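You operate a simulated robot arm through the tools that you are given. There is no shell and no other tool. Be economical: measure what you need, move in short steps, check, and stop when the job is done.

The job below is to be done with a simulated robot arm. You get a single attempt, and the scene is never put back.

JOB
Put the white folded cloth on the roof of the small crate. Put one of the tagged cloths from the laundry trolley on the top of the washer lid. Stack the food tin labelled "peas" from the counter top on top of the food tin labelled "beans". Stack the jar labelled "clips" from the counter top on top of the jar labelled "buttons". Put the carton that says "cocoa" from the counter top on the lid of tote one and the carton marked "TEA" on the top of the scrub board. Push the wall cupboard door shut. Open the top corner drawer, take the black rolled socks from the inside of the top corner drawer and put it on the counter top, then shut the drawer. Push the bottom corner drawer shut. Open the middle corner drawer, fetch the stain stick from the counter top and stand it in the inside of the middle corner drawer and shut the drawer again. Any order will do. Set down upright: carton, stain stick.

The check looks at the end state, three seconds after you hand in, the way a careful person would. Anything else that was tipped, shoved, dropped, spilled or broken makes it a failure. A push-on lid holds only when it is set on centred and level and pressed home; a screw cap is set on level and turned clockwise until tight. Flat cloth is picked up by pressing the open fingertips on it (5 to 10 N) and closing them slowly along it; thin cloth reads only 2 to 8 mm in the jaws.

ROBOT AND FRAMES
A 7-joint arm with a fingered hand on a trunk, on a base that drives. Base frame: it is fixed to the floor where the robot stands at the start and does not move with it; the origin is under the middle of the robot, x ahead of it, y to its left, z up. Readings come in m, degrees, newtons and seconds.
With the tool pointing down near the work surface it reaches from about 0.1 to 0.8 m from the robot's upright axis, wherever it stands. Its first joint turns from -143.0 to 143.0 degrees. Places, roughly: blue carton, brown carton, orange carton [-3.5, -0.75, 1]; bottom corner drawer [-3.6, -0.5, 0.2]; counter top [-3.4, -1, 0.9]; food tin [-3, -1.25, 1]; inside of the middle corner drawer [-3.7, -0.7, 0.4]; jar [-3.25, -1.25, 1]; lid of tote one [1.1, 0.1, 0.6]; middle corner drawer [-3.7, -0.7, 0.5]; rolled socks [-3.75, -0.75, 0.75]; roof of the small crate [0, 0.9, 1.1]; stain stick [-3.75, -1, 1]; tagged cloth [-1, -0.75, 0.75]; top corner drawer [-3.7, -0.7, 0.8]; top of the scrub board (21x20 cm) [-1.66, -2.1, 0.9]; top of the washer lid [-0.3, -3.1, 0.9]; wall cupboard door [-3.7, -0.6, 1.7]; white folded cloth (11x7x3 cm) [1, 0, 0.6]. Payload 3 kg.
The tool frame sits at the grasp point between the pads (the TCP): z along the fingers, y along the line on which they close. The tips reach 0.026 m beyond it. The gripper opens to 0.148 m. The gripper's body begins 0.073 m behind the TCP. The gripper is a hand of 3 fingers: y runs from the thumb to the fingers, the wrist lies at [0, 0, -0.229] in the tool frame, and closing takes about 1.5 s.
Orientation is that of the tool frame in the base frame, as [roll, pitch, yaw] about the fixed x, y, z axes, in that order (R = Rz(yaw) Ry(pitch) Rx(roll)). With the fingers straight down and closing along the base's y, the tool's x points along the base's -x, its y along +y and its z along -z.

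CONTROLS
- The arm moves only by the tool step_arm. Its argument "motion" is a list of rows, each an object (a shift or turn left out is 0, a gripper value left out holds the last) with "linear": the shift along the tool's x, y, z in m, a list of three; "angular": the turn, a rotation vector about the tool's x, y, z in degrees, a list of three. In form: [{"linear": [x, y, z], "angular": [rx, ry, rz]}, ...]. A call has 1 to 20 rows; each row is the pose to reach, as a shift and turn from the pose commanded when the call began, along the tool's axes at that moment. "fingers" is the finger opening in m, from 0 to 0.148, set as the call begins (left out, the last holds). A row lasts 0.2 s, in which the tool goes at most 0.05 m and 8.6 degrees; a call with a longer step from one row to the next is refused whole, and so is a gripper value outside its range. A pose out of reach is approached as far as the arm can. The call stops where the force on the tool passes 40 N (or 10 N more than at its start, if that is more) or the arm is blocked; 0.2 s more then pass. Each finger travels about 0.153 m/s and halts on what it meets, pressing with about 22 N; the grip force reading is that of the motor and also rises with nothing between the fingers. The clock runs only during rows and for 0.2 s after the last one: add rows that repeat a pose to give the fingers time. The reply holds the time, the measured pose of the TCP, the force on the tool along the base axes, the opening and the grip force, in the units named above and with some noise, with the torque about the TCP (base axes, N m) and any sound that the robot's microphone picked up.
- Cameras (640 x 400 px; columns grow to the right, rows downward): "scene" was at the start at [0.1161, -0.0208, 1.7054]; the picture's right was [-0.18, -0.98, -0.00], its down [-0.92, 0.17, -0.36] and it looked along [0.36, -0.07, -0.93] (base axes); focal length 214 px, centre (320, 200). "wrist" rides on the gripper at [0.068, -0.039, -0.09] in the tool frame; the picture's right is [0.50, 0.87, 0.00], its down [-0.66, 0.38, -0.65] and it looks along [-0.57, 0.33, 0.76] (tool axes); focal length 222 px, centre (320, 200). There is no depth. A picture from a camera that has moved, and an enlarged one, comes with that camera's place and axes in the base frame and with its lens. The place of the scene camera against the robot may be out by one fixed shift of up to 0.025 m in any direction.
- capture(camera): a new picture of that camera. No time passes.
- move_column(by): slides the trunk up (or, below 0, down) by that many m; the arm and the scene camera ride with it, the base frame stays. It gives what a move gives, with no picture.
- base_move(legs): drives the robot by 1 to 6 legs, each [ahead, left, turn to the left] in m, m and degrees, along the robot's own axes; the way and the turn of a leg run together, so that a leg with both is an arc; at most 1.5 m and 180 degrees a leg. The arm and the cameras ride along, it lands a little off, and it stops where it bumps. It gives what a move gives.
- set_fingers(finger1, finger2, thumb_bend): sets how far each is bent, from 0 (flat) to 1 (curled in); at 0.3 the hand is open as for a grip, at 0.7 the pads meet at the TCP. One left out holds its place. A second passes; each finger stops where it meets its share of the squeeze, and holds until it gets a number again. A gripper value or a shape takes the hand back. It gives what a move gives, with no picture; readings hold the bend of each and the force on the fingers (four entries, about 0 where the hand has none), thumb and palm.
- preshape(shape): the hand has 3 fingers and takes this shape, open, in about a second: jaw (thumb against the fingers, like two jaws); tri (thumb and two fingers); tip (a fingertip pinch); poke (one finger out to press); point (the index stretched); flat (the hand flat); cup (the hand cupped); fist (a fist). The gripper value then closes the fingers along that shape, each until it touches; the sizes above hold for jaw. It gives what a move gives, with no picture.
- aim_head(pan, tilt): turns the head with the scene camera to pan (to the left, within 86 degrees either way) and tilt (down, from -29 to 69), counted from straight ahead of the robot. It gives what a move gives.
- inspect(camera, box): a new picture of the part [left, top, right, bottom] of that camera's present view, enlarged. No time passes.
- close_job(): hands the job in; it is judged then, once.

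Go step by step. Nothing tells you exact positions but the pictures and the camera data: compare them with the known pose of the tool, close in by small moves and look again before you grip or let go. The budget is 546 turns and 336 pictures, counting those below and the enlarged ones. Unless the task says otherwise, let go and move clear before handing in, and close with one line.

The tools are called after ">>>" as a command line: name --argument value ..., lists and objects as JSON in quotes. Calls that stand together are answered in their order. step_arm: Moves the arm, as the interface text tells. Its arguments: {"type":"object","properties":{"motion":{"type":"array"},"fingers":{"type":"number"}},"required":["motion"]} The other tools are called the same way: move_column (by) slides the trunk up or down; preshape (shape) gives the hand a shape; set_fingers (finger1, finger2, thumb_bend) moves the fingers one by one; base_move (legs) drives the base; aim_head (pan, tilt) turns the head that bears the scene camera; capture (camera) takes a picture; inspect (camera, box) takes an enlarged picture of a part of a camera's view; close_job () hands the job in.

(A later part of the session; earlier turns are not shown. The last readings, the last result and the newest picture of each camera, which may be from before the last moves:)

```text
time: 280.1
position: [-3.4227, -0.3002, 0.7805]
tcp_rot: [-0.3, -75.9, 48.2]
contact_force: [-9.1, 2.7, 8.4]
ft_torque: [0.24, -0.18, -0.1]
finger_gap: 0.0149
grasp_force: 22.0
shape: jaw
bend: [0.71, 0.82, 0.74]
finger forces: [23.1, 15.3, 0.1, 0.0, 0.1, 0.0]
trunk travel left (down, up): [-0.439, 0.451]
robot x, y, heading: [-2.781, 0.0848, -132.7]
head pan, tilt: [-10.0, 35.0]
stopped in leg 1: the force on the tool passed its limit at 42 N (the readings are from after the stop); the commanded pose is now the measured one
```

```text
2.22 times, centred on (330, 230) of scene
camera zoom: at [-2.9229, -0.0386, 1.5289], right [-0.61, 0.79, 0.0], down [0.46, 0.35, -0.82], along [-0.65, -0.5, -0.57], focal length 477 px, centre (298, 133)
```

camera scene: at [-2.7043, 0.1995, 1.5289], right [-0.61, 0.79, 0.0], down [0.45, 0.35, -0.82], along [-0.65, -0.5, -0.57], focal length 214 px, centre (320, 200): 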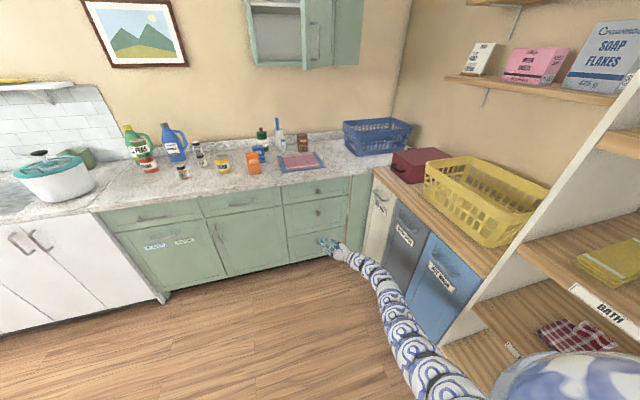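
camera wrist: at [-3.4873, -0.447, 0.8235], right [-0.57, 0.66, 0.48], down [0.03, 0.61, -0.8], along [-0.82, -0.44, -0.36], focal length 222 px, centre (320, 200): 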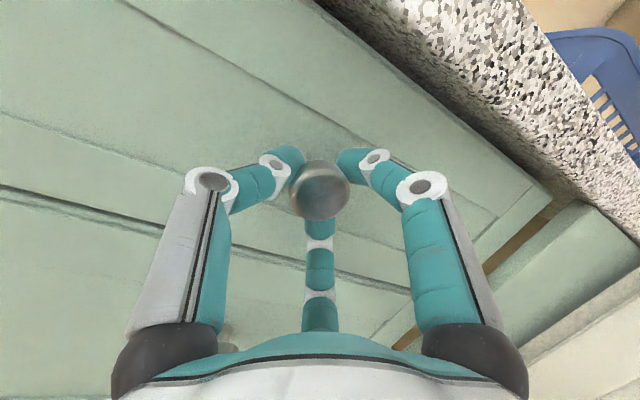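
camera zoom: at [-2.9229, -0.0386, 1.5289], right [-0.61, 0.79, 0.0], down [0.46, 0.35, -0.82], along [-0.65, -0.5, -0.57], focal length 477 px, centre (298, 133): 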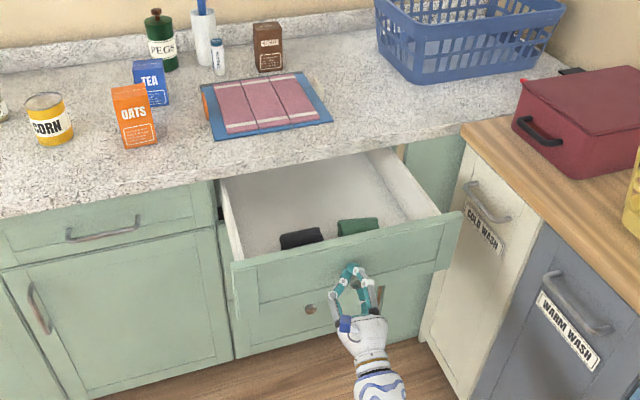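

The drawer seems at its stop (0.26 m out). I'll release the knob, back off, rise and look down into the drawer.

>>> step_arm --motion '[{"linear": [0, 0, 0]}, {"linear": [0, 0, 0]}, {"linear": [0, 0, 0]}, {"linear": [0.005, 0, -0.02]}, {"linear": [0.012, 0, -0.05]}, {"linear": [0.024, 0, -0.09]}]' --fingers 0.1

>>> step_arm --motion '[{"linear": [0.04, 0, 0.01], "angular": [0, -8, 0]}, {"linear": [0.08, 0, 0.02], "angular": [0, -16, 0]}, {"linear": [0.12, 0, 0.03], "angular": [0, -24, 0]}, {"linear": [0.16, 0, 0.04], "angular": [0, -32, 0]}, {"linear": [0.2, 0, 0.05], "angular": [0, -40, 0]}, {"linear": [0.24, 0, 0.06], "angular": [0, -48, 0]}, {"linear": [0.27, 0, 0.07], "angular": [0, -56, 0]}, {"linear": [0.27, 0, 0.07], "angular": [0, -62, 0]}, {"linear": [0.27, 0, 0.07], "angular": [0, -66, 0]}, {"linear": [0.27, 0, 0.07], "angular": [0, -66, 0]}]'

>>> capture --camera "wrist"

>>> capture --camera "scene"

```text
time: 281.5
position: [-3.3588, -0.2327, 0.7794]
tcp_rot: [-0.3, -75.9, 48.4]
contact_force: [-0.2, 0.0, 0.4]
ft_torque: [0.0, 0.01, 0.02]
finger_gap: 0.0999
grasp_force: 0.1
shape: jaw
bend: [0.29, 0.29, 0.72]
finger forces: [0.1, 0.0, 0.0, 0.0, 0.0, 0.0]
trunk travel left (down, up): [-0.439, 0.451]
robot x, y, heading: [-2.7775, 0.0851, -132.9]
head pan, tilt: [-10.0, 35.0]
```

```text
time: 283.9
position: [-3.3648, -0.2406, 0.9522]
tcp_rot: [-176.1, -23.1, -133.8]
contact_force: [-0.6, 0.4, 0.0]
ft_torque: [-0.04, -0.01, -0.06]
finger_gap: 0.1003
grasp_force: 0.1
shape: jaw
bend: [0.29, 0.29, 0.72]
finger forces: [0.0, 0.0, 0.1, 0.0, 0.1, 0.1]
out of reach, approached as far as the arm can: row 2, 3, 4, 5, 6, 7, 8, 9, 10
trunk travel left (down, up): [-0.439, 0.451]
robot x, y, heading: [-2.7821, 0.0865, -132.5]
head pan, tilt: [-10.0, 35.0]
stopped in row 10: the arm was blocked; the commanded pose is now the measured one
```

```text
193 pictures are left
camera wrist: at [-3.3585, -0.2834, 1.0657], right [-0.96, 0.25, 0.14], down [0.28, 0.9, 0.32], along [-0.05, 0.35, -0.94], focal length 222 px, centre (320, 200)
```

wrist: 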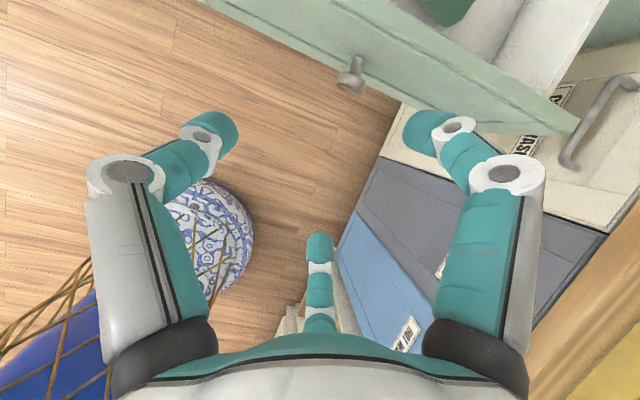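

```text
192 pictures are left
camera scene: at [-2.923, -0.0387, 1.5289], right [-0.61, 0.79, 0.0], down [0.46, 0.35, -0.82], along [-0.65, -0.5, -0.57], focal length 214 px, centre (320, 200)
```

scene: 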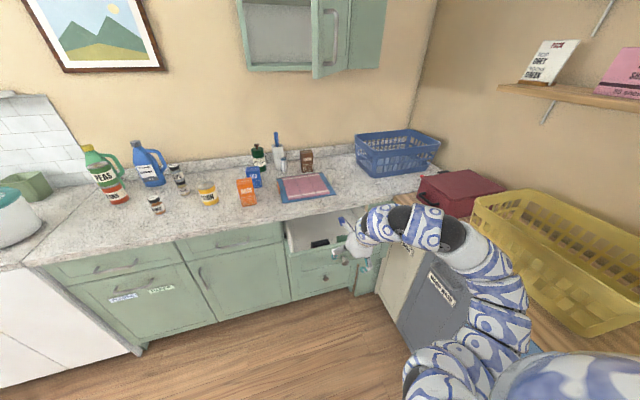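

The hand points down with a 23° lean toward the cabinet. I'll back the base off to unfold the arm and turn the hand so it closes across the sock roll.

>>> base_move --legs '[[-0.2, 0, 0]]'

>>> step_arm --motion '[{"angular": [0, 0, -8.5]}, {"angular": [0, 0, -17]}, {"angular": [0, 0, -25.5]}, {"angular": [0, 0, -34]}, {"angular": [0, 0, -42.5]}, {"angular": [0, 0, -51]}, {"angular": [0, 0, -59.5]}, {"angular": [0, 0, -68]}, {"angular": [0, 0, -76.5]}, {"angular": [0, 0, -85]}, {"angular": [0, 0, -90]}, {"angular": [0, 0, -90]}]'

>>> capture --camera "wrist"

```text
time: 285.5
position: [-3.2283, -0.0917, 0.9528]
tcp_rot: [-176.4, -23.1, -133.9]
contact_force: [0.8, -0.3, -0.2]
ft_torque: [0.02, -0.03, 0.02]
finger_gap: 0.0998
grasp_force: 0.1
shape: jaw
bend: [0.29, 0.29, 0.72]
finger forces: [0.0, 0.1, 0.0, 0.0, 0.0, 0.0]
trunk travel left (down, up): [-0.439, 0.451]
robot x, y, heading: [-2.6411, 0.2309, -132.9]
head pan, tilt: [-10.0, 35.0]
```

```text
time: 288.1
position: [-3.2281, -0.0912, 0.952]
tcp_rot: [156.8, -3.4, -42.6]
contact_force: [-0.3, 0.9, 0.5]
ft_torque: [0.01, 0.0, 0.0]
finger_gap: 0.1
grasp_force: 0.0
shape: jaw
bend: [0.29, 0.29, 0.72]
finger forces: [0.0, 0.0, 0.0, 0.0, 0.0, 0.1]
trunk travel left (down, up): [-0.439, 0.451]
robot x, y, heading: [-2.6449, 0.2304, -132.8]
head pan, tilt: [-10.0, 35.0]
```

```text
191 pictures are left
camera wrist: at [-3.1335, -0.0816, 1.0254], right [-0.18, -0.91, 0.37], down [-0.58, 0.4, 0.71], along [-0.8, -0.08, -0.6], focal length 222 px, centre (320, 200)
```

wrist: 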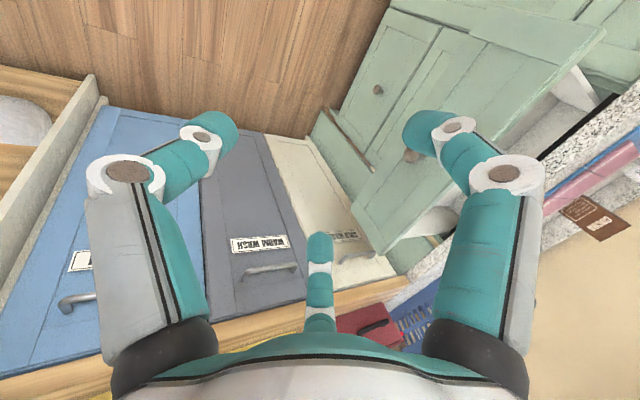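

Now I'll bring the hand over the drawer: base forward 0.2, then reach a little.

>>> base_move --legs '[[0.2, 0, 0]]'

>>> step_arm --motion '[{"linear": [0.013, 0.032, 0.015]}, {"linear": [0.026, 0.064, 0.03]}, {"linear": [0.039, 0.096, 0.045]}, {"linear": [0.052, 0.128, 0.06]}, {"linear": [0.06, 0.148, 0.067]}, {"linear": [0.06, 0.148, 0.067]}]'

>>> capture --camera "wrist"

>>> capture --camera "scene"

```text
time: 289.7
position: [-3.3633, -0.2384, 0.952]
tcp_rot: [156.8, -3.5, -42.4]
contact_force: [0.7, -0.1, -0.5]
ft_torque: [0.02, 0.0, 0.01]
finger_gap: 0.0999
grasp_force: 0.1
shape: jaw
bend: [0.29, 0.29, 0.72]
finger forces: [0.0, 0.0, 0.0, 0.0, 0.0, 0.1]
trunk travel left (down, up): [-0.439, 0.451]
robot x, y, heading: [-2.777, 0.0864, -133.0]
head pan, tilt: [-10.0, 35.0]
```

```text
time: 291.1
position: [-3.4302, -0.3991, 0.9522]
tcp_rot: [156.6, -3.7, -42.3]
contact_force: [-0.3, 0.2, 1.2]
ft_torque: [0.01, 0.0, 0.0]
finger_gap: 0.1004
grasp_force: 0.1
shape: jaw
bend: [0.29, 0.29, 0.72]
finger forces: [0.0, 0.1, 0.0, 0.0, 0.0, 0.0]
trunk travel left (down, up): [-0.439, 0.451]
robot x, y, heading: [-2.7754, 0.0898, -132.8]
head pan, tilt: [-10.0, 35.0]
```

```text
190 pictures are left
camera wrist: at [-3.3347, -0.3881, 1.0239], right [-0.18, -0.91, 0.38], down [-0.58, 0.41, 0.71], along [-0.8, -0.09, -0.6], focal length 222 px, centre (320, 200)
```

wrist: 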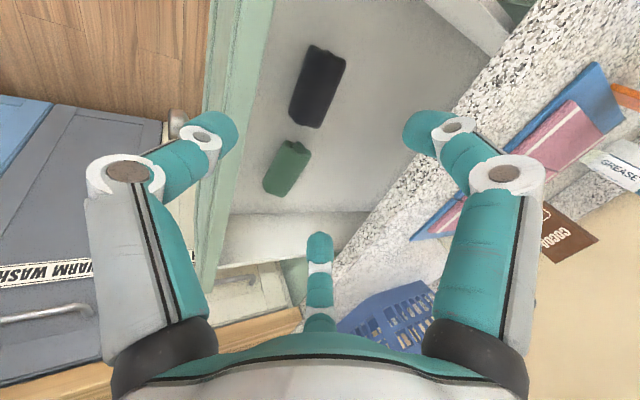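

```text
189 pictures are left
camera scene: at [-2.9209, -0.0364, 1.529], right [-0.61, 0.8, 0.0], down [0.46, 0.35, -0.82], along [-0.65, -0.5, -0.57], focal length 214 px, centre (320, 200)
```

scene: 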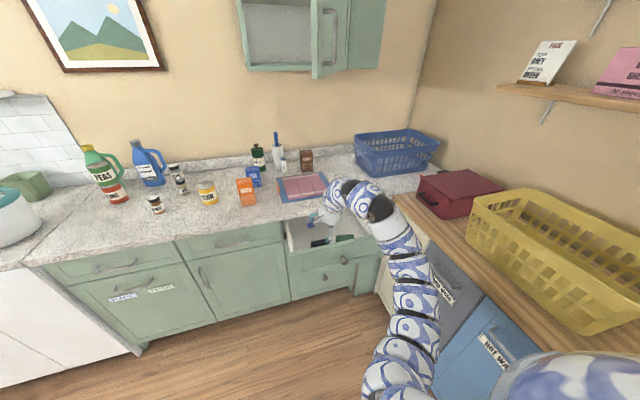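

The black roll lies at about (-3.481,-0.472), straight along my tool axis. I'll descend along it part way and check.

>>> step_arm --motion '[{"linear": [0, 0, 0.04], "angular": [0, 0, -4]}, {"linear": [0, 0, 0.08], "angular": [0, 0, -8]}, {"linear": [0, -0.001, 0.12], "angular": [0, 0, -8]}, {"linear": [0, -0.001, 0.12], "angular": [0, 0, -8]}]'

>>> capture --camera "wrist"

```text
time: 291.7
position: [-3.4444, -0.4226, 0.9007]
tcp_rot: [155.9, -0.9, -36.3]
contact_force: [2.6, -3.1, 18.9]
ft_torque: [0.44, -0.47, -0.1]
finger_gap: 0.0895
grasp_force: 0.0
shape: jaw
bend: [0.29, 0.29, 0.77]
finger forces: [0.1, 0.0, 0.0, 0.0, 19.1, 0.0]
trunk travel left (down, up): [-0.439, 0.451]
robot x, y, heading: [-2.776, 0.0862, -132.6]
head pan, tilt: [-10.0, 35.0]
stopped in row 2: the force on the tool passed its limit at 52 N (the readings are from after the stop); the commanded pose is now the measured one
```

```text
188 pictures are left
camera wrist: at [-3.3475, -0.4032, 0.9692], right [-0.07, -0.93, 0.36], down [-0.58, 0.33, 0.74], along [-0.81, -0.16, -0.57], focal length 222 px, centre (320, 200)
```

wrist: 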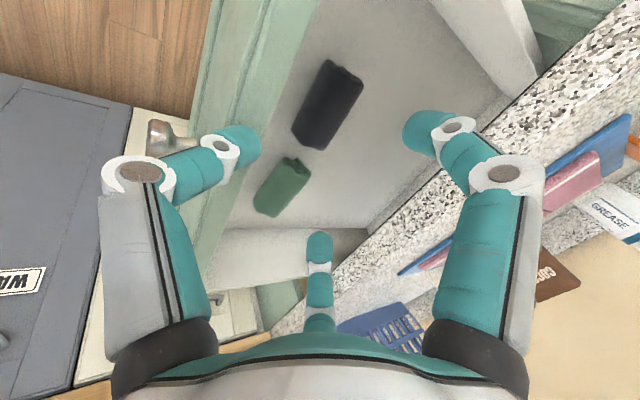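

The thumb caught the drawer's front rim. I'll rise, reduce the lean to about 8° and come down more steeply.

>>> step_arm --motion '[{"linear": [0, 0.01, -0.025]}, {"linear": [0, 0.02, -0.05], "angular": [4, 0, 0]}, {"linear": [0, 0.023, -0.06], "angular": [10, 0, 0]}, {"linear": [0, 0.023, -0.06], "angular": [16, 0, 0]}, {"linear": [0, 0.023, -0.06], "angular": [16, 0, 0]}]'

>>> capture --camera "wrist"

```text
time: 292.9
position: [-3.4457, -0.4178, 0.9357]
tcp_rot: [158.4, -1.0, -36.3]
contact_force: [0.4, -0.2, 0.0]
ft_torque: [-0.04, -0.01, 0.01]
finger_gap: 0.1
grasp_force: 0.1
shape: jaw
bend: [0.29, 0.29, 0.72]
finger forces: [0.0, 0.0, 0.0, 0.1, 0.0, 0.1]
out of reach, approached as far as the arm can: row 2, 3, 4, 5
trunk travel left (down, up): [-0.439, 0.451]
robot x, y, heading: [-2.7784, 0.0882, -132.8]
head pan, tilt: [-10.0, 35.0]
```

```text
187 pictures are left
camera wrist: at [-3.3497, -0.4022, 1.0076], right [-0.08, -0.94, 0.33], down [-0.6, 0.31, 0.73], along [-0.79, -0.14, -0.59], focal length 222 px, centre (320, 200)
```

wrist: 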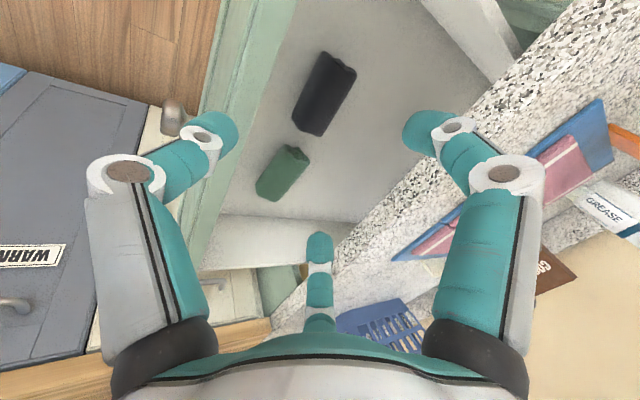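

The arm is too high relative to the trunk to level. I'll raise the column 0.25 m, level, and come down again.

>>> move_column --by 0.25

>>> step_arm --motion '[{"linear": [0, -0.01, 0.04], "angular": [4, 0, 0]}, {"linear": [0, -0.02, 0.08], "angular": [8, 0, 0]}, {"linear": [0, -0.03, 0.12], "angular": [11, 0, 0]}, {"linear": [0, -0.045, 0.16], "angular": [14, 0, 0]}, {"linear": [0, -0.055, 0.2], "angular": [14, 0, 0]}, {"linear": [0, -0.055, 0.2], "angular": [14, 0, 0]}]'

>>> capture --camera "wrist"

```text
time: 295.4
position: [-3.4448, -0.4185, 1.186]
tcp_rot: [158.4, -1.1, -36.4]
contact_force: [0.2, 0.5, 0.3]
ft_torque: [0.01, -0.02, 0.04]
finger_gap: 0.0999
grasp_force: 0.0
shape: jaw
bend: [0.29, 0.29, 0.72]
finger forces: [0.0, 0.0, 0.1, 0.1, 0.0, 0.0]
trunk travel left (down, up): [-0.689, 0.201]
robot x, y, heading: [-2.7773, 0.0855, -132.8]
head pan, tilt: [-10.0, 35.0]
```

```text
time: 296.8
position: [-3.4552, -0.437, 0.9788]
tcp_rot: [172.4, -1.2, -36.4]
contact_force: [0.0, -0.1, -0.4]
ft_torque: [-0.04, -0.06, -0.02]
finger_gap: 0.1002
grasp_force: 0.1
shape: jaw
bend: [0.29, 0.29, 0.72]
finger forces: [0.0, 0.0, 0.0, 0.1, 0.1, 0.0]
trunk travel left (down, up): [-0.689, 0.201]
robot x, y, heading: [-2.7764, 0.0876, -132.6]
head pan, tilt: [-10.0, 35.0]
```

```text
186 pictures are left
camera wrist: at [-3.3715, -0.4365, 1.0661], right [-0.11, -0.99, 0.12], down [-0.71, 0.16, 0.69], along [-0.7, -0.01, -0.72], focal length 222 px, centre (320, 200)
```

wrist: 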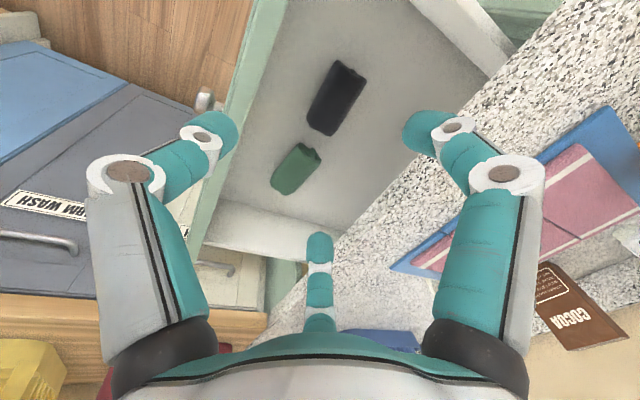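

Good view. I'll centre in the window between the counter edge and drawer front and descend part way.

>>> step_arm --motion '[{"linear": [-0.001, 0.02, 0]}, {"linear": [-0.001, 0.021, 0.04]}, {"linear": [-0.001, 0.021, 0.08]}, {"linear": [-0.001, 0.021, 0.1]}, {"linear": [-0.001, 0.021, 0.1]}]'

>>> capture --camera "wrist"

```text
time: 298.0
position: [-3.4737, -0.4669, 0.8837]
tcp_rot: [172.2, -1.0, -36.3]
contact_force: [-0.7, -0.6, 0.4]
ft_torque: [-0.01, -0.01, -0.02]
finger_gap: 0.1
grasp_force: 0.1
shape: jaw
bend: [0.29, 0.29, 0.72]
finger forces: [0.0, 0.0, 0.0, 0.0, 0.0, 0.1]
trunk travel left (down, up): [-0.689, 0.201]
robot x, y, heading: [-2.7763, 0.0833, -132.6]
head pan, tilt: [-10.0, 35.0]
```

```text
185 pictures are left
camera wrist: at [-3.3901, -0.4652, 0.9702], right [-0.11, -0.99, 0.12], down [-0.71, 0.16, 0.69], along [-0.7, -0.01, -0.72], focal length 222 px, centre (320, 200)
```

wrist: 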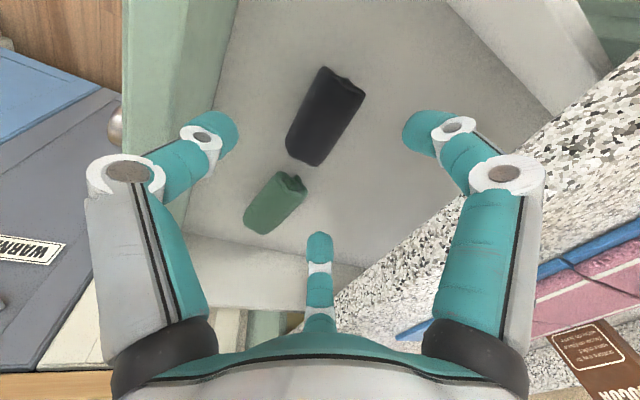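

>>> step_arm --motion '[{"linear": [0, 0, 0.03]}, {"linear": [0, 0.002, 0.06]}, {"linear": [0, 0.003, 0.085]}, {"linear": [0, 0.003, 0.1]}, {"linear": [0, 0.003, 0.1]}]'

>>> capture --camera "wrist"

```text
time: 299.2
position: [-3.4834, -0.4825, 0.7846]
tcp_rot: [172.3, -1.0, -36.4]
contact_force: [0.2, -0.4, 0.1]
ft_torque: [0.04, 0.0, 0.0]
finger_gap: 0.1002
grasp_force: 0.1
shape: jaw
bend: [0.29, 0.29, 0.72]
finger forces: [0.0, 0.0, 0.0, 0.1, 0.0, 0.0]
trunk travel left (down, up): [-0.689, 0.201]
robot x, y, heading: [-2.7766, 0.0904, -132.6]
head pan, tilt: [-10.0, 35.0]
```

```text
184 pictures are left
camera wrist: at [-3.3994, -0.4811, 0.872], right [-0.11, -0.99, 0.13], down [-0.71, 0.16, 0.69], along [-0.7, -0.02, -0.72], focal length 222 px, centre (320, 200)
```

wrist: 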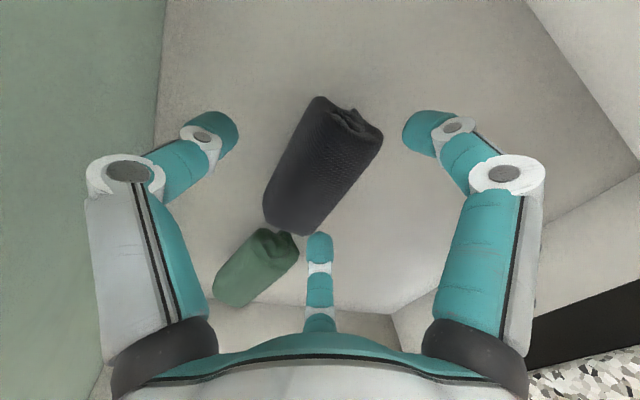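

>>> step_arm --motion '[{"linear": [0, 0, 0.012]}, {"linear": [0, 0, 0.024]}, {"linear": [0, 0, 0.034]}, {"linear": [0, 0, 0.034]}]'

>>> capture --camera "wrist"

```text
time: 300.2
position: [-3.4771, -0.4755, 0.7577]
tcp_rot: [172.4, -1.0, -36.4]
contact_force: [-0.1, 0.7, 0.0]
ft_torque: [-0.03, 0.05, 0.01]
finger_gap: 0.1002
grasp_force: 0.1
shape: jaw
bend: [0.29, 0.29, 0.72]
finger forces: [0.1, 0.0, 0.0, 0.1, 0.0, 0.0]
out of reach, approached as far as the arm can: row 2, 3, 4
trunk travel left (down, up): [-0.689, 0.201]
robot x, y, heading: [-2.7764, 0.0848, -132.9]
head pan, tilt: [-10.0, 35.0]
```

```text
183 pictures are left
camera wrist: at [-3.3944, -0.4744, 0.8438], right [-0.11, -0.99, 0.13], down [-0.71, 0.17, 0.69], along [-0.7, -0.01, -0.72], focal length 222 px, centre (320, 200)
```

wrist: 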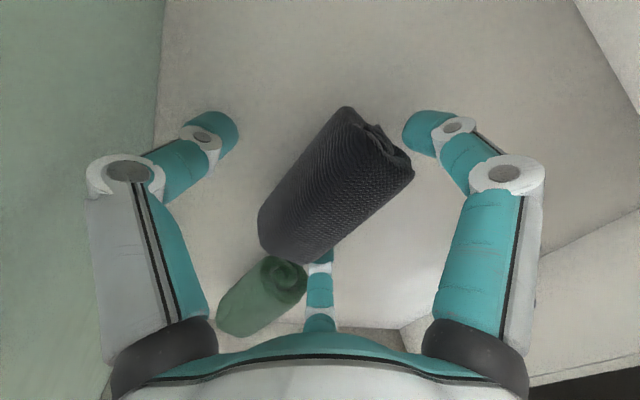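

>>> move_column --by -0.012

>>> step_arm --motion '[{"linear": [0, 0.003, 0]}, {"linear": [0, 0.003, 0]}, {"linear": [0, 0.003, 0]}, {"linear": [0, 0.003, 0]}, {"linear": [0, 0.003, 0]}, {"linear": [0, 0.003, 0]}, {"linear": [0, 0.003, 0]}]' --fingers 0.02

>>> capture --camera "wrist"

```text
time: 300.7
position: [-3.4812, -0.4786, 0.7558]
tcp_rot: [171.6, -1.1, -36.4]
contact_force: [1.9, -0.7, 27.7]
ft_torque: [1.43, -1.07, -0.14]
finger_gap: 0.0999
grasp_force: 0.1
shape: jaw
bend: [0.29, 0.29, 0.72]
finger forces: [0.0, 0.0, 0.0, 0.0, 27.8, 0.0]
trunk travel left (down, up): [-0.68, 0.21]
robot x, y, heading: [-2.7775, 0.0865, -132.7]
head pan, tilt: [-10.0, 35.0]
stopped: the force on the tool passed its limit at 46 N (the readings are from after the stop); the commanded pose is now the measured one
```

```text
time: 302.3
position: [-3.4815, -0.48, 0.7544]
tcp_rot: [171.9, -1.0, -36.4]
contact_force: [1.5, -1.2, 21.1]
ft_torque: [1.21, -0.83, -0.02]
finger_gap: 0.0619
grasp_force: 22.2
shape: jaw
bend: [0.78, 0.77, 0.7]
finger forces: [18.3, 16.1, 0.0, 0.0, 44.5, 0.0]
trunk travel left (down, up): [-0.68, 0.21]
robot x, y, heading: [-2.7776, 0.0855, -132.9]
head pan, tilt: [-10.0, 35.0]
```

```text
182 pictures are left
camera wrist: at [-3.3975, -0.4782, 0.8401], right [-0.11, -0.99, 0.13], down [-0.7, 0.17, 0.69], along [-0.7, -0.02, -0.71], focal length 222 px, centre (320, 200)
```

wrist: 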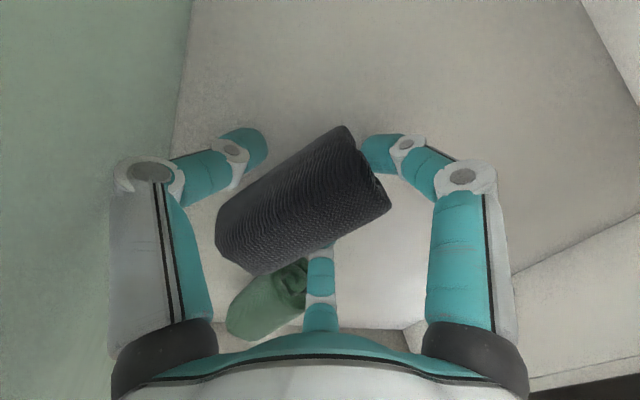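

The roll is gripped between all three digits. Lifting slowly.

>>> step_arm --motion '[{"linear": [0, 0, -0.015]}, {"linear": [0, 0, -0.03]}, {"linear": [0, 0, -0.05]}, {"linear": [0, 0, -0.05]}]'

>>> capture --camera "wrist"

```text
time: 303.3
position: [-3.4792, -0.4753, 0.801]
tcp_rot: [172.0, -1.0, -36.4]
contact_force: [0.4, 0.2, -1.0]
ft_torque: [0.01, 0.02, 0.02]
finger_gap: 0.0601
grasp_force: 21.9
shape: jaw
bend: [0.77, 0.77, 0.7]
finger forces: [19.2, 17.7, 0.0, 0.0, 20.2, 0.1]
trunk travel left (down, up): [-0.68, 0.21]
robot x, y, heading: [-2.7756, 0.0859, -132.7]
head pan, tilt: [-10.0, 35.0]
```

```text
181 pictures are left
camera wrist: at [-3.3947, -0.473, 0.8878], right [-0.11, -0.99, 0.13], down [-0.71, 0.17, 0.69], along [-0.7, -0.02, -0.71], focal length 222 px, centre (320, 200)
```

wrist: 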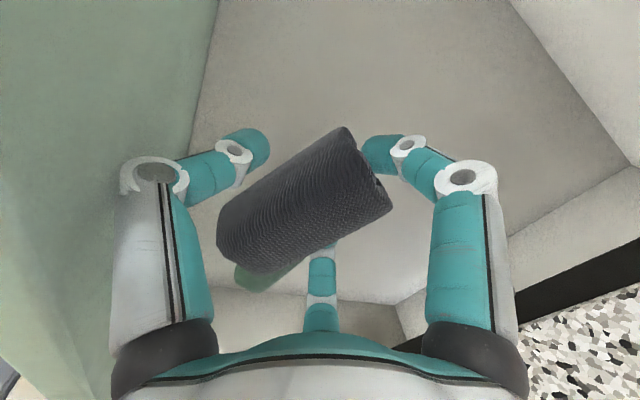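

Held. I'll lift it out, then place it on a free spot on the counter front, left of the oats carton at about (-3.265,-0.861).

>>> step_arm --motion '[{"linear": [0, 0, -0.04]}, {"linear": [0, 0, -0.08]}, {"linear": [0, 0, -0.12]}, {"linear": [0, 0, -0.16]}, {"linear": [0, 0, -0.2]}, {"linear": [0, 0, -0.24]}, {"linear": [0, 0, -0.28]}, {"linear": [0, 0, -0.31]}]'

>>> base_move --legs '[[0.26, 0.12, 0]]'

>>> aim_head --pan 0 --tilt 45

>>> capture --camera "scene"

>>> capture --camera "wrist"

```text
time: 305.1
position: [-3.4644, -0.445, 1.1045]
tcp_rot: [171.9, -1.1, -36.4]
contact_force: [0.1, 0.3, -1.1]
ft_torque: [0.02, 0.0, -0.02]
finger_gap: 0.0597
grasp_force: 22.3
shape: jaw
bend: [0.78, 0.77, 0.7]
finger forces: [17.9, 16.7, 0.1, 0.0, 19.0, 0.0]
out of reach, approached as far as the arm can: row 8
trunk travel left (down, up): [-0.68, 0.21]
robot x, y, heading: [-2.7807, 0.0871, -132.7]
head pan, tilt: [-10.0, 35.0]
```

```text
time: 307.1
position: [-3.5563, -0.7189, 1.103]
tcp_rot: [171.9, -1.0, -36.4]
contact_force: [-0.2, 0.7, -1.0]
ft_torque: [-0.01, 0.0, -0.01]
finger_gap: 0.0598
grasp_force: 21.9
shape: jaw
bend: [0.78, 0.77, 0.7]
finger forces: [18.1, 16.8, 0.0, 0.1, 19.0, 0.0]
trunk travel left (down, up): [-0.68, 0.21]
robot x, y, heading: [-2.8717, -0.1876, -132.8]
head pan, tilt: [-10.0, 35.0]
```

```text
time: 307.8
position: [-3.5555, -0.7174, 1.1036]
tcp_rot: [171.9, -0.9, -36.3]
contact_force: [0.3, 0.0, -0.3]
ft_torque: [0.02, 0.02, 0.0]
finger_gap: 0.0595
grasp_force: 21.9
shape: jaw
bend: [0.78, 0.77, 0.7]
finger forces: [17.9, 16.7, 0.0, 0.0, 18.9, 0.0]
trunk travel left (down, up): [-0.68, 0.21]
robot x, y, heading: [-2.8708, -0.1862, -132.6]
head pan, tilt: [0.0, 45.0]
```

```text
180 pictures are left
camera scene: at [-2.9976, -0.3171, 1.7557], right [-0.73, 0.68, 0.0], down [0.48, 0.52, -0.71], along [-0.48, -0.52, -0.71], focal length 214 px, centre (320, 200)
```

scene: 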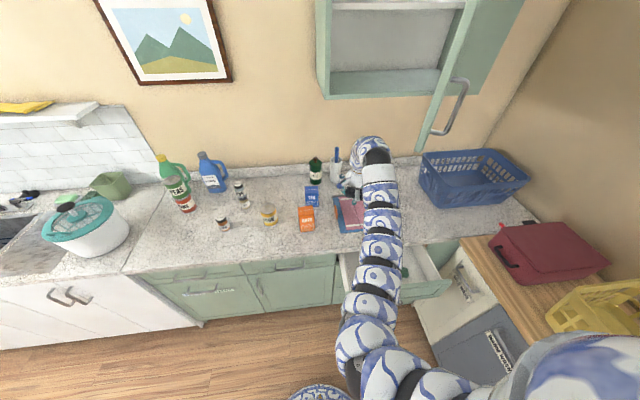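

```text
179 pictures are left
camera wrist: at [-3.4716, -0.7165, 1.1907], right [-0.11, -0.99, 0.13], down [-0.7, 0.17, 0.69], along [-0.7, -0.02, -0.71], focal length 222 px, centre (320, 200)
```

wrist: 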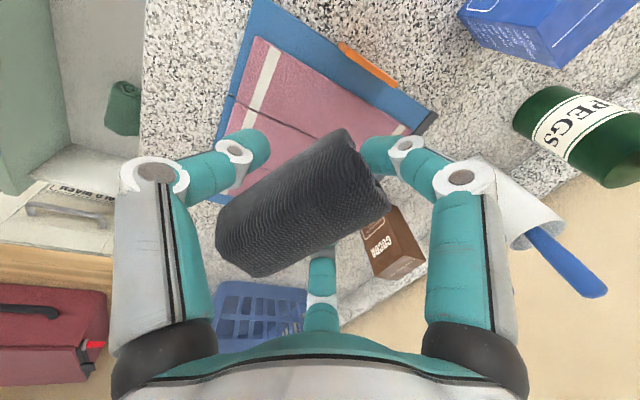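

I'll carry it left to the free spot.

>>> step_arm --motion '[{"linear": [0.02, -0.03, 0]}, {"linear": [0.06, -0.045, 0]}, {"linear": [0.1, -0.055, 0]}, {"linear": [0.145, -0.0565, 0]}, {"linear": [0.19, -0.0565, 0]}, {"linear": [0.235, -0.0565, 0]}, {"linear": [0.28, -0.0565, 0]}, {"linear": [0.319, -0.0565, 0]}, {"linear": [0.319, -0.0565, 0]}]'

>>> capture --camera "wrist"

>>> inspect --camera "scene" --box '[180, 140, 420, 290]'

```text
time: 309.8
position: [-3.2658, -0.8625, 1.1033]
tcp_rot: [171.9, -1.0, -36.4]
contact_force: [0.9, 0.1, -0.5]
ft_torque: [0.03, -0.03, 0.01]
finger_gap: 0.0594
grasp_force: 21.7
shape: jaw
bend: [0.78, 0.78, 0.69]
finger forces: [17.8, 16.3, 0.0, 0.0, 18.0, 0.0]
out of reach, approached as far as the arm can: row 1, 2, 3, 4, 5, 6, 7
trunk travel left (down, up): [-0.68, 0.21]
robot x, y, heading: [-2.8715, -0.1882, -132.7]
head pan, tilt: [0.0, 45.0]
```

```text
178 pictures are left
camera wrist: at [-3.1823, -0.8607, 1.1888], right [-0.11, -0.99, 0.13], down [-0.7, 0.17, 0.69], along [-0.7, -0.02, -0.71], focal length 222 px, centre (320, 200)
```

wrist: 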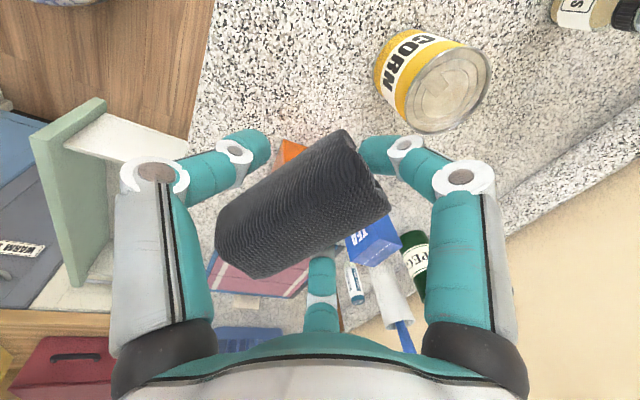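

```text
2.67 times, centred on (300, 215) of scene
camera zoom: at [-2.9978, -0.3168, 1.7556], right [-0.73, 0.68, 0.0], down [0.48, 0.52, -0.71], along [-0.48, -0.52, -0.71], focal length 572 px, centre (373, 160)
```

zoom: 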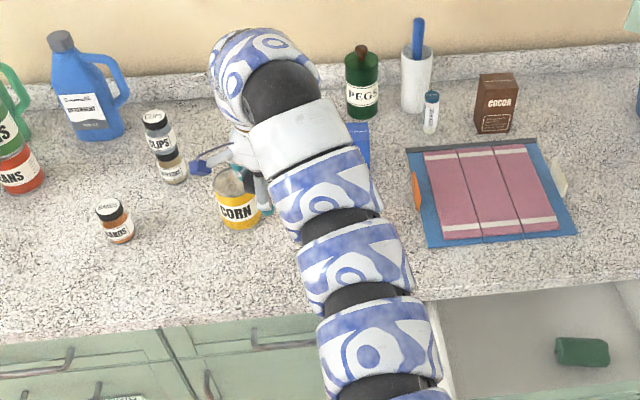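

The oats carton is a bit close; I'll shift 5 cm left and then lower.

>>> step_arm --motion '[{"linear": [0.025, 0.002, 0]}, {"linear": [0.054, 0.004, 0]}, {"linear": [0.054, 0.009, 0.04]}, {"linear": [0.054, 0.014, 0.08]}, {"linear": [0.054, 0.018, 0.12]}, {"linear": [0.054, 0.021, 0.15]}, {"linear": [0.054, 0.021, 0.15]}]'

>>> capture --camera "wrist"

```text
time: 311.4
position: [-3.2456, -0.929, 0.9579]
tcp_rot: [171.9, -1.0, -36.4]
contact_force: [-0.2, 1.1, 0.3]
ft_torque: [0.01, -0.01, -0.01]
finger_gap: 0.0592
grasp_force: 21.8
shape: jaw
bend: [0.78, 0.78, 0.69]
finger forces: [17.9, 17.0, 0.0, 0.1, 19.1, 0.0]
trunk travel left (down, up): [-0.68, 0.21]
robot x, y, heading: [-2.864, -0.1918, -132.8]
head pan, tilt: [0.0, 45.0]
```

```text
176 pictures are left
camera wrist: at [-3.1619, -0.9274, 1.0442], right [-0.11, -0.99, 0.13], down [-0.7, 0.17, 0.69], along [-0.7, -0.02, -0.71], focal length 222 px, centre (320, 200)
```

wrist: 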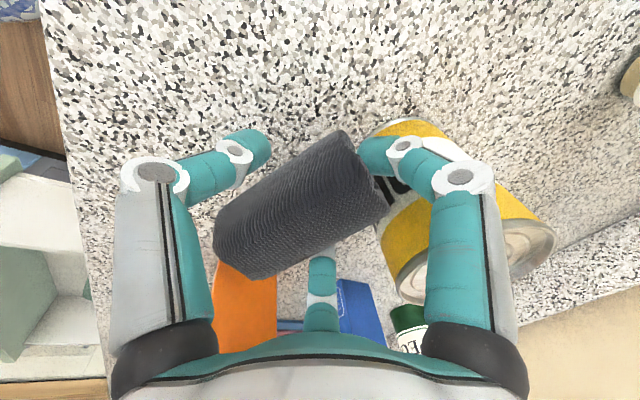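

I drifted toward the corn tin; moving back out 4 cm before lowering.

>>> step_arm --motion '[{"linear": [0, -0.02, 0]}, {"linear": [0, -0.04, 0]}, {"linear": [0, -0.043, 0.012]}, {"linear": [0, -0.043, 0.012]}]'

>>> step_arm --motion '[{"linear": [0, -0.001, 0.005]}, {"linear": [0, -0.001, 0.01]}, {"linear": [0, -0.002, 0.016]}]'

>>> capture --camera "wrist"

```text
time: 312.4
position: [-3.2216, -0.897, 0.9394]
tcp_rot: [171.8, -1.1, -36.4]
contact_force: [0.3, -0.5, -0.2]
ft_torque: [-0.02, -0.02, -0.01]
finger_gap: 0.059
grasp_force: 21.9
shape: jaw
bend: [0.78, 0.78, 0.69]
finger forces: [17.5, 16.8, 0.0, 0.1, 18.3, 0.0]
trunk travel left (down, up): [-0.68, 0.21]
robot x, y, heading: [-2.8668, -0.1902, -132.7]
head pan, tilt: [0.0, 45.0]
```

```text
time: 313.4
position: [-3.2217, -0.898, 0.9314]
tcp_rot: [171.4, -1.2, -36.4]
contact_force: [0.1, 7.8, 27.1]
ft_torque: [1.09, -0.55, 0.12]
finger_gap: 0.0605
grasp_force: 22.0
shape: jaw
bend: [0.78, 0.78, 0.73]
finger forces: [18.1, 17.8, 0.1, 0.0, 46.2, 0.1]
trunk travel left (down, up): [-0.68, 0.21]
robot x, y, heading: [-2.8682, -0.1878, -132.9]
head pan, tilt: [0.0, 45.0]
stopped in row 3: the force on the tool passed its limit at 41 N (the readings are from after the stop); the commanded pose is now the measured one
```

```text
175 pictures are left
camera wrist: at [-3.1369, -0.8953, 1.0163], right [-0.11, -0.98, 0.14], down [-0.7, 0.17, 0.69], along [-0.7, -0.02, -0.71], focal length 222 px, centre (320, 200)
```

wrist: 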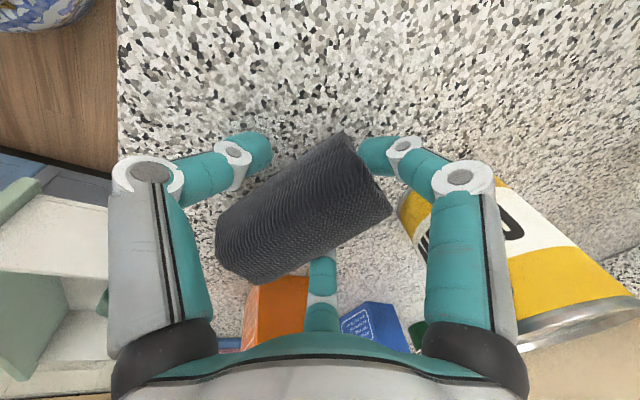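

Contact. Easing up slightly and opening gently.

>>> step_arm --motion '[{"linear": [0, 0, -0.003]}, {"linear": [0, 0, -0.003]}]'

>>> step_arm --motion '[{"linear": [0, 0, 0]}, {"linear": [0, 0, 0]}, {"linear": [0, 0, 0]}, {"linear": [0, 0, 0]}]' --fingers 0.1

>>> step_arm --motion '[{"linear": [0, 0, -0.03]}, {"linear": [0, 0, -0.07]}, {"linear": [0, 0, -0.12]}, {"linear": [0, 0, -0.17]}]'

>>> capture --camera "wrist"

```text
time: 313.9
position: [-3.2203, -0.8969, 0.9299]
tcp_rot: [171.6, -1.2, -36.4]
contact_force: [0.0, 2.5, 17.1]
ft_torque: [0.65, -0.37, 0.04]
finger_gap: 0.061
grasp_force: 21.7
shape: jaw
bend: [0.78, 0.78, 0.73]
finger forces: [18.9, 18.5, 0.0, 0.1, 37.8, 0.0]
trunk travel left (down, up): [-0.68, 0.21]
robot x, y, heading: [-2.8702, -0.1869, -132.4]
head pan, tilt: [0.0, 45.0]
```

```text
time: 314.9
position: [-3.22, -0.8981, 0.9301]
tcp_rot: [171.6, -1.3, -36.5]
contact_force: [-4.4, -7.2, 21.2]
ft_torque: [0.45, -0.31, -0.03]
finger_gap: 0.0854
grasp_force: 0.1
shape: jaw
bend: [0.29, 0.29, 0.79]
finger forces: [0.0, 0.0, 0.0, 0.1, 20.8, 0.0]
trunk travel left (down, up): [-0.68, 0.21]
robot x, y, heading: [-2.8659, -0.1882, -132.7]
head pan, tilt: [0.0, 45.0]
```

```text
time: 315.9
position: [-3.2028, -0.8768, 1.0819]
tcp_rot: [173.4, -1.9, -35.8]
contact_force: [-4.4, 2.8, 3.9]
ft_torque: [-0.32, -0.44, 0.06]
finger_gap: 0.1002
grasp_force: 0.1
shape: jaw
bend: [0.29, 0.29, 0.72]
finger forces: [0.1, 0.1, 0.0, 0.0, 0.1, 0.0]
trunk travel left (down, up): [-0.68, 0.21]
robot x, y, heading: [-2.8715, -0.1867, -132.6]
head pan, tilt: [0.0, 45.0]
```

```text
174 pictures are left
camera wrist: at [-3.1224, -0.8763, 1.1707], right [-0.1, -0.99, 0.11], down [-0.73, 0.15, 0.67], along [-0.68, -0.02, -0.73], focal length 222 px, centre (320, 200)
```

wrist: 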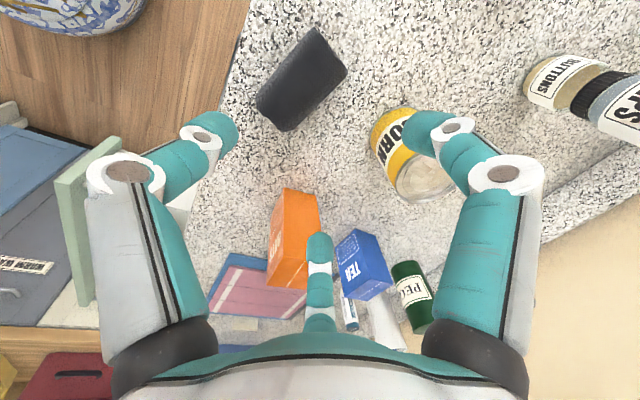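

The socks rest on the counter. There's a small residual force; I'll check that nothing is touching.

>>> aim_head --pan 0 --tilt 35

>>> capture --camera "scene"

```text
time: 316.7
position: [-3.2014, -0.8782, 1.0794]
tcp_rot: [173.6, -1.8, -35.6]
contact_force: [-0.2, 0.5, 0.6]
ft_torque: [0.01, 0.0, -0.01]
finger_gap: 0.0999
grasp_force: 0.1
shape: jaw
bend: [0.29, 0.29, 0.72]
finger forces: [0.1, 0.0, 0.0, 0.0, 0.0, 0.0]
trunk travel left (down, up): [-0.68, 0.21]
robot x, y, heading: [-2.8709, -0.1858, -132.9]
head pan, tilt: [0.0, 35.0]
```

```text
173 pictures are left
camera scene: at [-3.0019, -0.3222, 1.7704], right [-0.73, 0.68, 0.0], down [0.39, 0.42, -0.82], along [-0.56, -0.6, -0.57], focal length 214 px, centre (320, 200)
```

scene: 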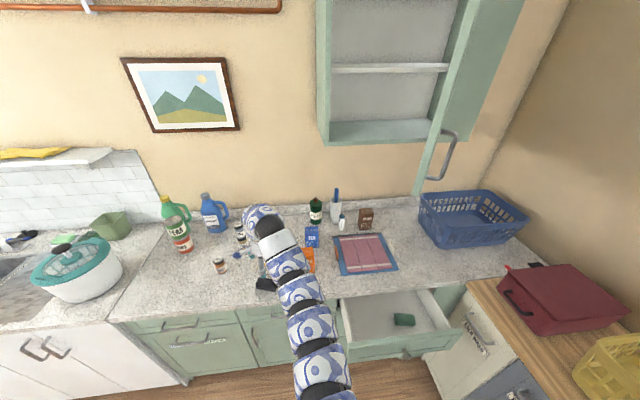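

All clear. Now I'll back off and reorient the hand to horizontal for the drawers.

>>> base_move --legs '[[-0.5, -0.1, 0]]'

>>> step_arm --motion '[{"linear": [0, 0, 0.03], "angular": [0, 0, 8.5]}, {"linear": [0, 0, 0.06], "angular": [0, 0, 17]}, {"linear": [0, 0, 0.1], "angular": [0, 0, 25.5]}, {"linear": [0, 0, 0.14], "angular": [0, 0, 34]}, {"linear": [0, 0, 0.18], "angular": [0, 0, 42.5]}, {"linear": [0, 0, 0.21], "angular": [0, 0, 51]}, {"linear": [0, 0, 0.21], "angular": [0, 0, 59.5]}, {"linear": [0, 0, 0.21], "angular": [0, 0, 68]}, {"linear": [0, 0, 0.21], "angular": [0, 0, 76.5]}, {"linear": [0, 0, 0.21], "angular": [0, 0, 85]}, {"linear": [0, 0, 0.21], "angular": [0, 0, 93]}, {"linear": [0, 0, 0.21], "angular": [0, 0, 96]}]' --fingers 0.0

>>> step_arm --motion '[{"angular": [0, 8.5, 0]}, {"angular": [0, 17, 0]}, {"angular": [0, 25.5, 0]}, {"angular": [0, 34, 0]}, {"angular": [0, 42.5, 0]}, {"angular": [0, 51, 0]}, {"angular": [0, 59.5, 0]}, {"angular": [0, 68, 0]}, {"angular": [0, 76.5, 0]}, {"angular": [0, 83, 0]}]'

>>> capture --camera "scene"

>>> capture --camera "wrist"

```text
time: 319.7
position: [-2.938, -0.4378, 1.0974]
tcp_rot: [171.7, -1.1, -36.2]
contact_force: [0.6, 0.5, -0.3]
ft_torque: [0.0, 0.01, 0.0]
finger_gap: 0.1001
grasp_force: 0.1
shape: jaw
bend: [0.29, 0.29, 0.72]
finger forces: [0.1, 0.1, 0.0, 0.2, 0.0, 0.0]
trunk travel left (down, up): [-0.68, 0.21]
robot x, y, heading: [-2.6028, 0.2498, -132.4]
head pan, tilt: [0.0, 35.0]
```

```text
time: 322.3
position: [-2.9528, -0.4651, 0.8906]
tcp_rot: [-178.1, -8.1, -132.5]
contact_force: [0.2, 0.1, 0.0]
ft_torque: [0.0, 0.0, 0.0]
finger_gap: 0.0003
grasp_force: 22.0
shape: jaw
bend: [0.7, 0.7, 0.7]
finger forces: [0.0, 0.0, 0.1, 0.0, 0.0, 0.0]
trunk travel left (down, up): [-0.68, 0.21]
robot x, y, heading: [-2.5987, 0.2493, -132.5]
head pan, tilt: [0.0, 35.0]
```

```text
time: 324.5
position: [-2.952, -0.4658, 0.8887]
tcp_rot: [-171.8, -76.0, -140.1]
contact_force: [-0.5, 0.8, 0.1]
ft_torque: [0.05, 0.02, 0.0]
finger_gap: 0.0
grasp_force: 21.8
shape: jaw
bend: [0.7, 0.7, 0.7]
finger forces: [0.0, 0.0, 0.1, 0.1, 0.0, 0.1]
out of reach, approached as far as the arm can: row 9, 10
trunk travel left (down, up): [-0.68, 0.21]
robot x, y, heading: [-2.6005, 0.248, -132.5]
head pan, tilt: [0.0, 35.0]
```

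```text
172 pictures are left
camera scene: at [-2.732, 0.1168, 1.7705], right [-0.74, 0.68, 0.0], down [0.39, 0.42, -0.82], along [-0.55, -0.6, -0.57], focal length 214 px, centre (320, 200)
```

scene: 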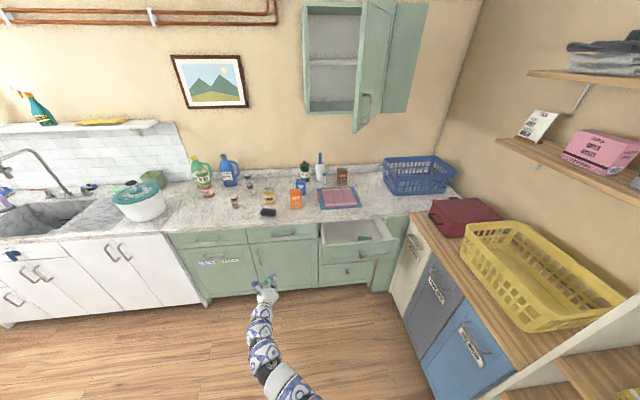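

```text
171 pictures are left
camera wrist: at [-2.8775, -0.4368, 0.9788], right [-0.74, 0.5, 0.46], down [0.26, 0.83, -0.49], along [-0.63, -0.24, -0.74], focal length 222 px, centre (320, 200)
```

wrist: 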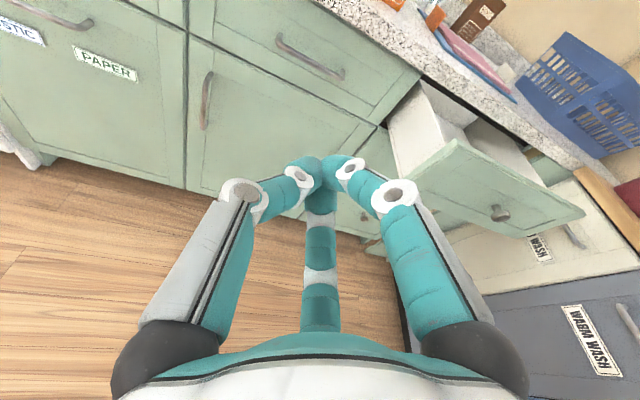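

The tool now points at the cabinet. I'll lower slightly, slide right in front of the top drawer and push it in.

>>> move_column --by -0.1

>>> base_move --legs '[[0.0, -0.42, 0]]'

>>> capture --camera "wrist"

```text
time: 325.8
position: [-2.954, -0.4655, 0.789]
tcp_rot: [-171.7, -76.0, -140.0]
contact_force: [0.5, -0.6, -1.2]
ft_torque: [0.0, -0.01, 0.01]
finger_gap: 0.0001
grasp_force: 22.1
shape: jaw
bend: [0.7, 0.7, 0.7]
finger forces: [0.1, 0.0, 0.1, 0.0, 0.0, 0.1]
trunk travel left (down, up): [-0.58, 0.31]
robot x, y, heading: [-2.6006, 0.2512, -132.3]
head pan, tilt: [0.0, 35.0]
```

```text
time: 328.0
position: [-3.1834, -0.2682, 0.7885]
tcp_rot: [-172.0, -76.0, -137.8]
contact_force: [0.3, 0.1, 0.0]
ft_torque: [0.0, 0.0, -0.08]
finger_gap: 0.0
grasp_force: 21.6
shape: jaw
bend: [0.7, 0.7, 0.7]
finger forces: [0.1, 0.1, 0.0, 0.1, 0.0, 0.1]
trunk travel left (down, up): [-0.58, 0.31]
robot x, y, heading: [-2.8563, 0.4585, -130.7]
head pan, tilt: [0.0, 35.0]
stopped in leg 1: the robot was blocked; the commanded pose is now the measured one
```

```text
170 pictures are left
camera wrist: at [-3.1102, -0.2367, 0.8783], right [-0.75, 0.48, 0.46], down [0.23, 0.84, -0.49], along [-0.62, -0.26, -0.74], focal length 222 px, centre (320, 200)
```

wrist: 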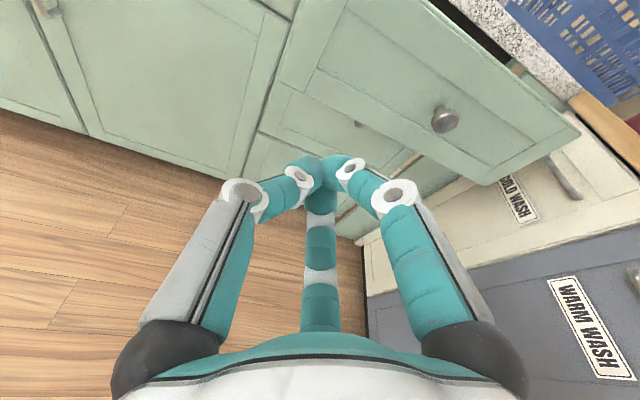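

I bumped the right-hand shelf slightly; I'll do the rest sideways with the arm, then push with the base.

>>> step_arm --motion '[{"linear": [0, 0.04, 0]}, {"linear": [0, 0.08, 0]}, {"linear": [0, 0.12, 0]}, {"linear": [0, 0.125, 0]}]'

>>> base_move --legs '[[0.3, 0.02, 0]]'

>>> capture --camera "wrist"

>>> capture --camera "scene"

```text
time: 329.0
position: [-3.2795, -0.1873, 0.7848]
tcp_rot: [-172.4, -76.1, -137.7]
contact_force: [0.6, 0.1, 0.2]
ft_torque: [0.0, -0.01, -0.02]
finger_gap: 0.0
grasp_force: 22.1
shape: jaw
bend: [0.7, 0.7, 0.7]
finger forces: [0.0, 0.0, 0.1, 0.0, 0.0, 0.1]
trunk travel left (down, up): [-0.58, 0.31]
robot x, y, heading: [-2.8538, 0.4607, -130.4]
head pan, tilt: [0.0, 35.0]
```

```text
time: 331.0
position: [-3.4654, -0.4223, 0.7837]
tcp_rot: [-172.1, -76.0, -138.1]
contact_force: [0.2, 1.0, 1.0]
ft_torque: [0.03, 0.02, -0.01]
finger_gap: 0.0001
grasp_force: 22.5
shape: jaw
bend: [0.7, 0.7, 0.7]
finger forces: [0.1, 0.1, 0.1, 0.0, 0.0, 0.0]
trunk travel left (down, up): [-0.58, 0.31]
robot x, y, heading: [-3.0382, 0.2241, -130.6]
head pan, tilt: [0.0, 35.0]
```

```text
169 pictures are left
camera wrist: at [-3.3914, -0.392, 0.8742], right [-0.75, 0.48, 0.46], down [0.24, 0.84, -0.49], along [-0.62, -0.26, -0.74], focal length 222 px, centre (320, 200)
```

wrist: 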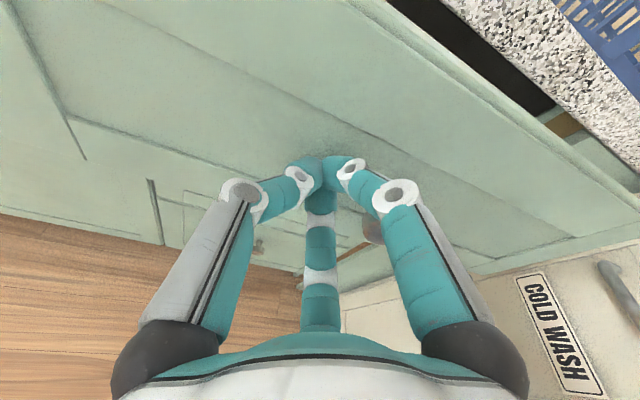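

```text
168 pictures are left
camera scene: at [-3.1671, 0.0871, 1.6704], right [-0.76, 0.65, 0.0], down [0.37, 0.43, -0.82], along [-0.53, -0.62, -0.57], focal length 214 px, centre (320, 200)
```

scene: 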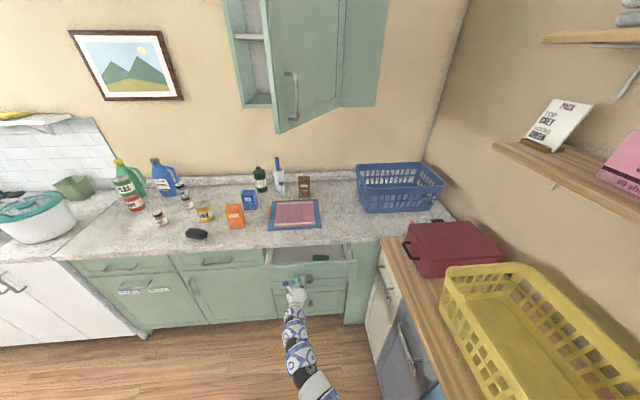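

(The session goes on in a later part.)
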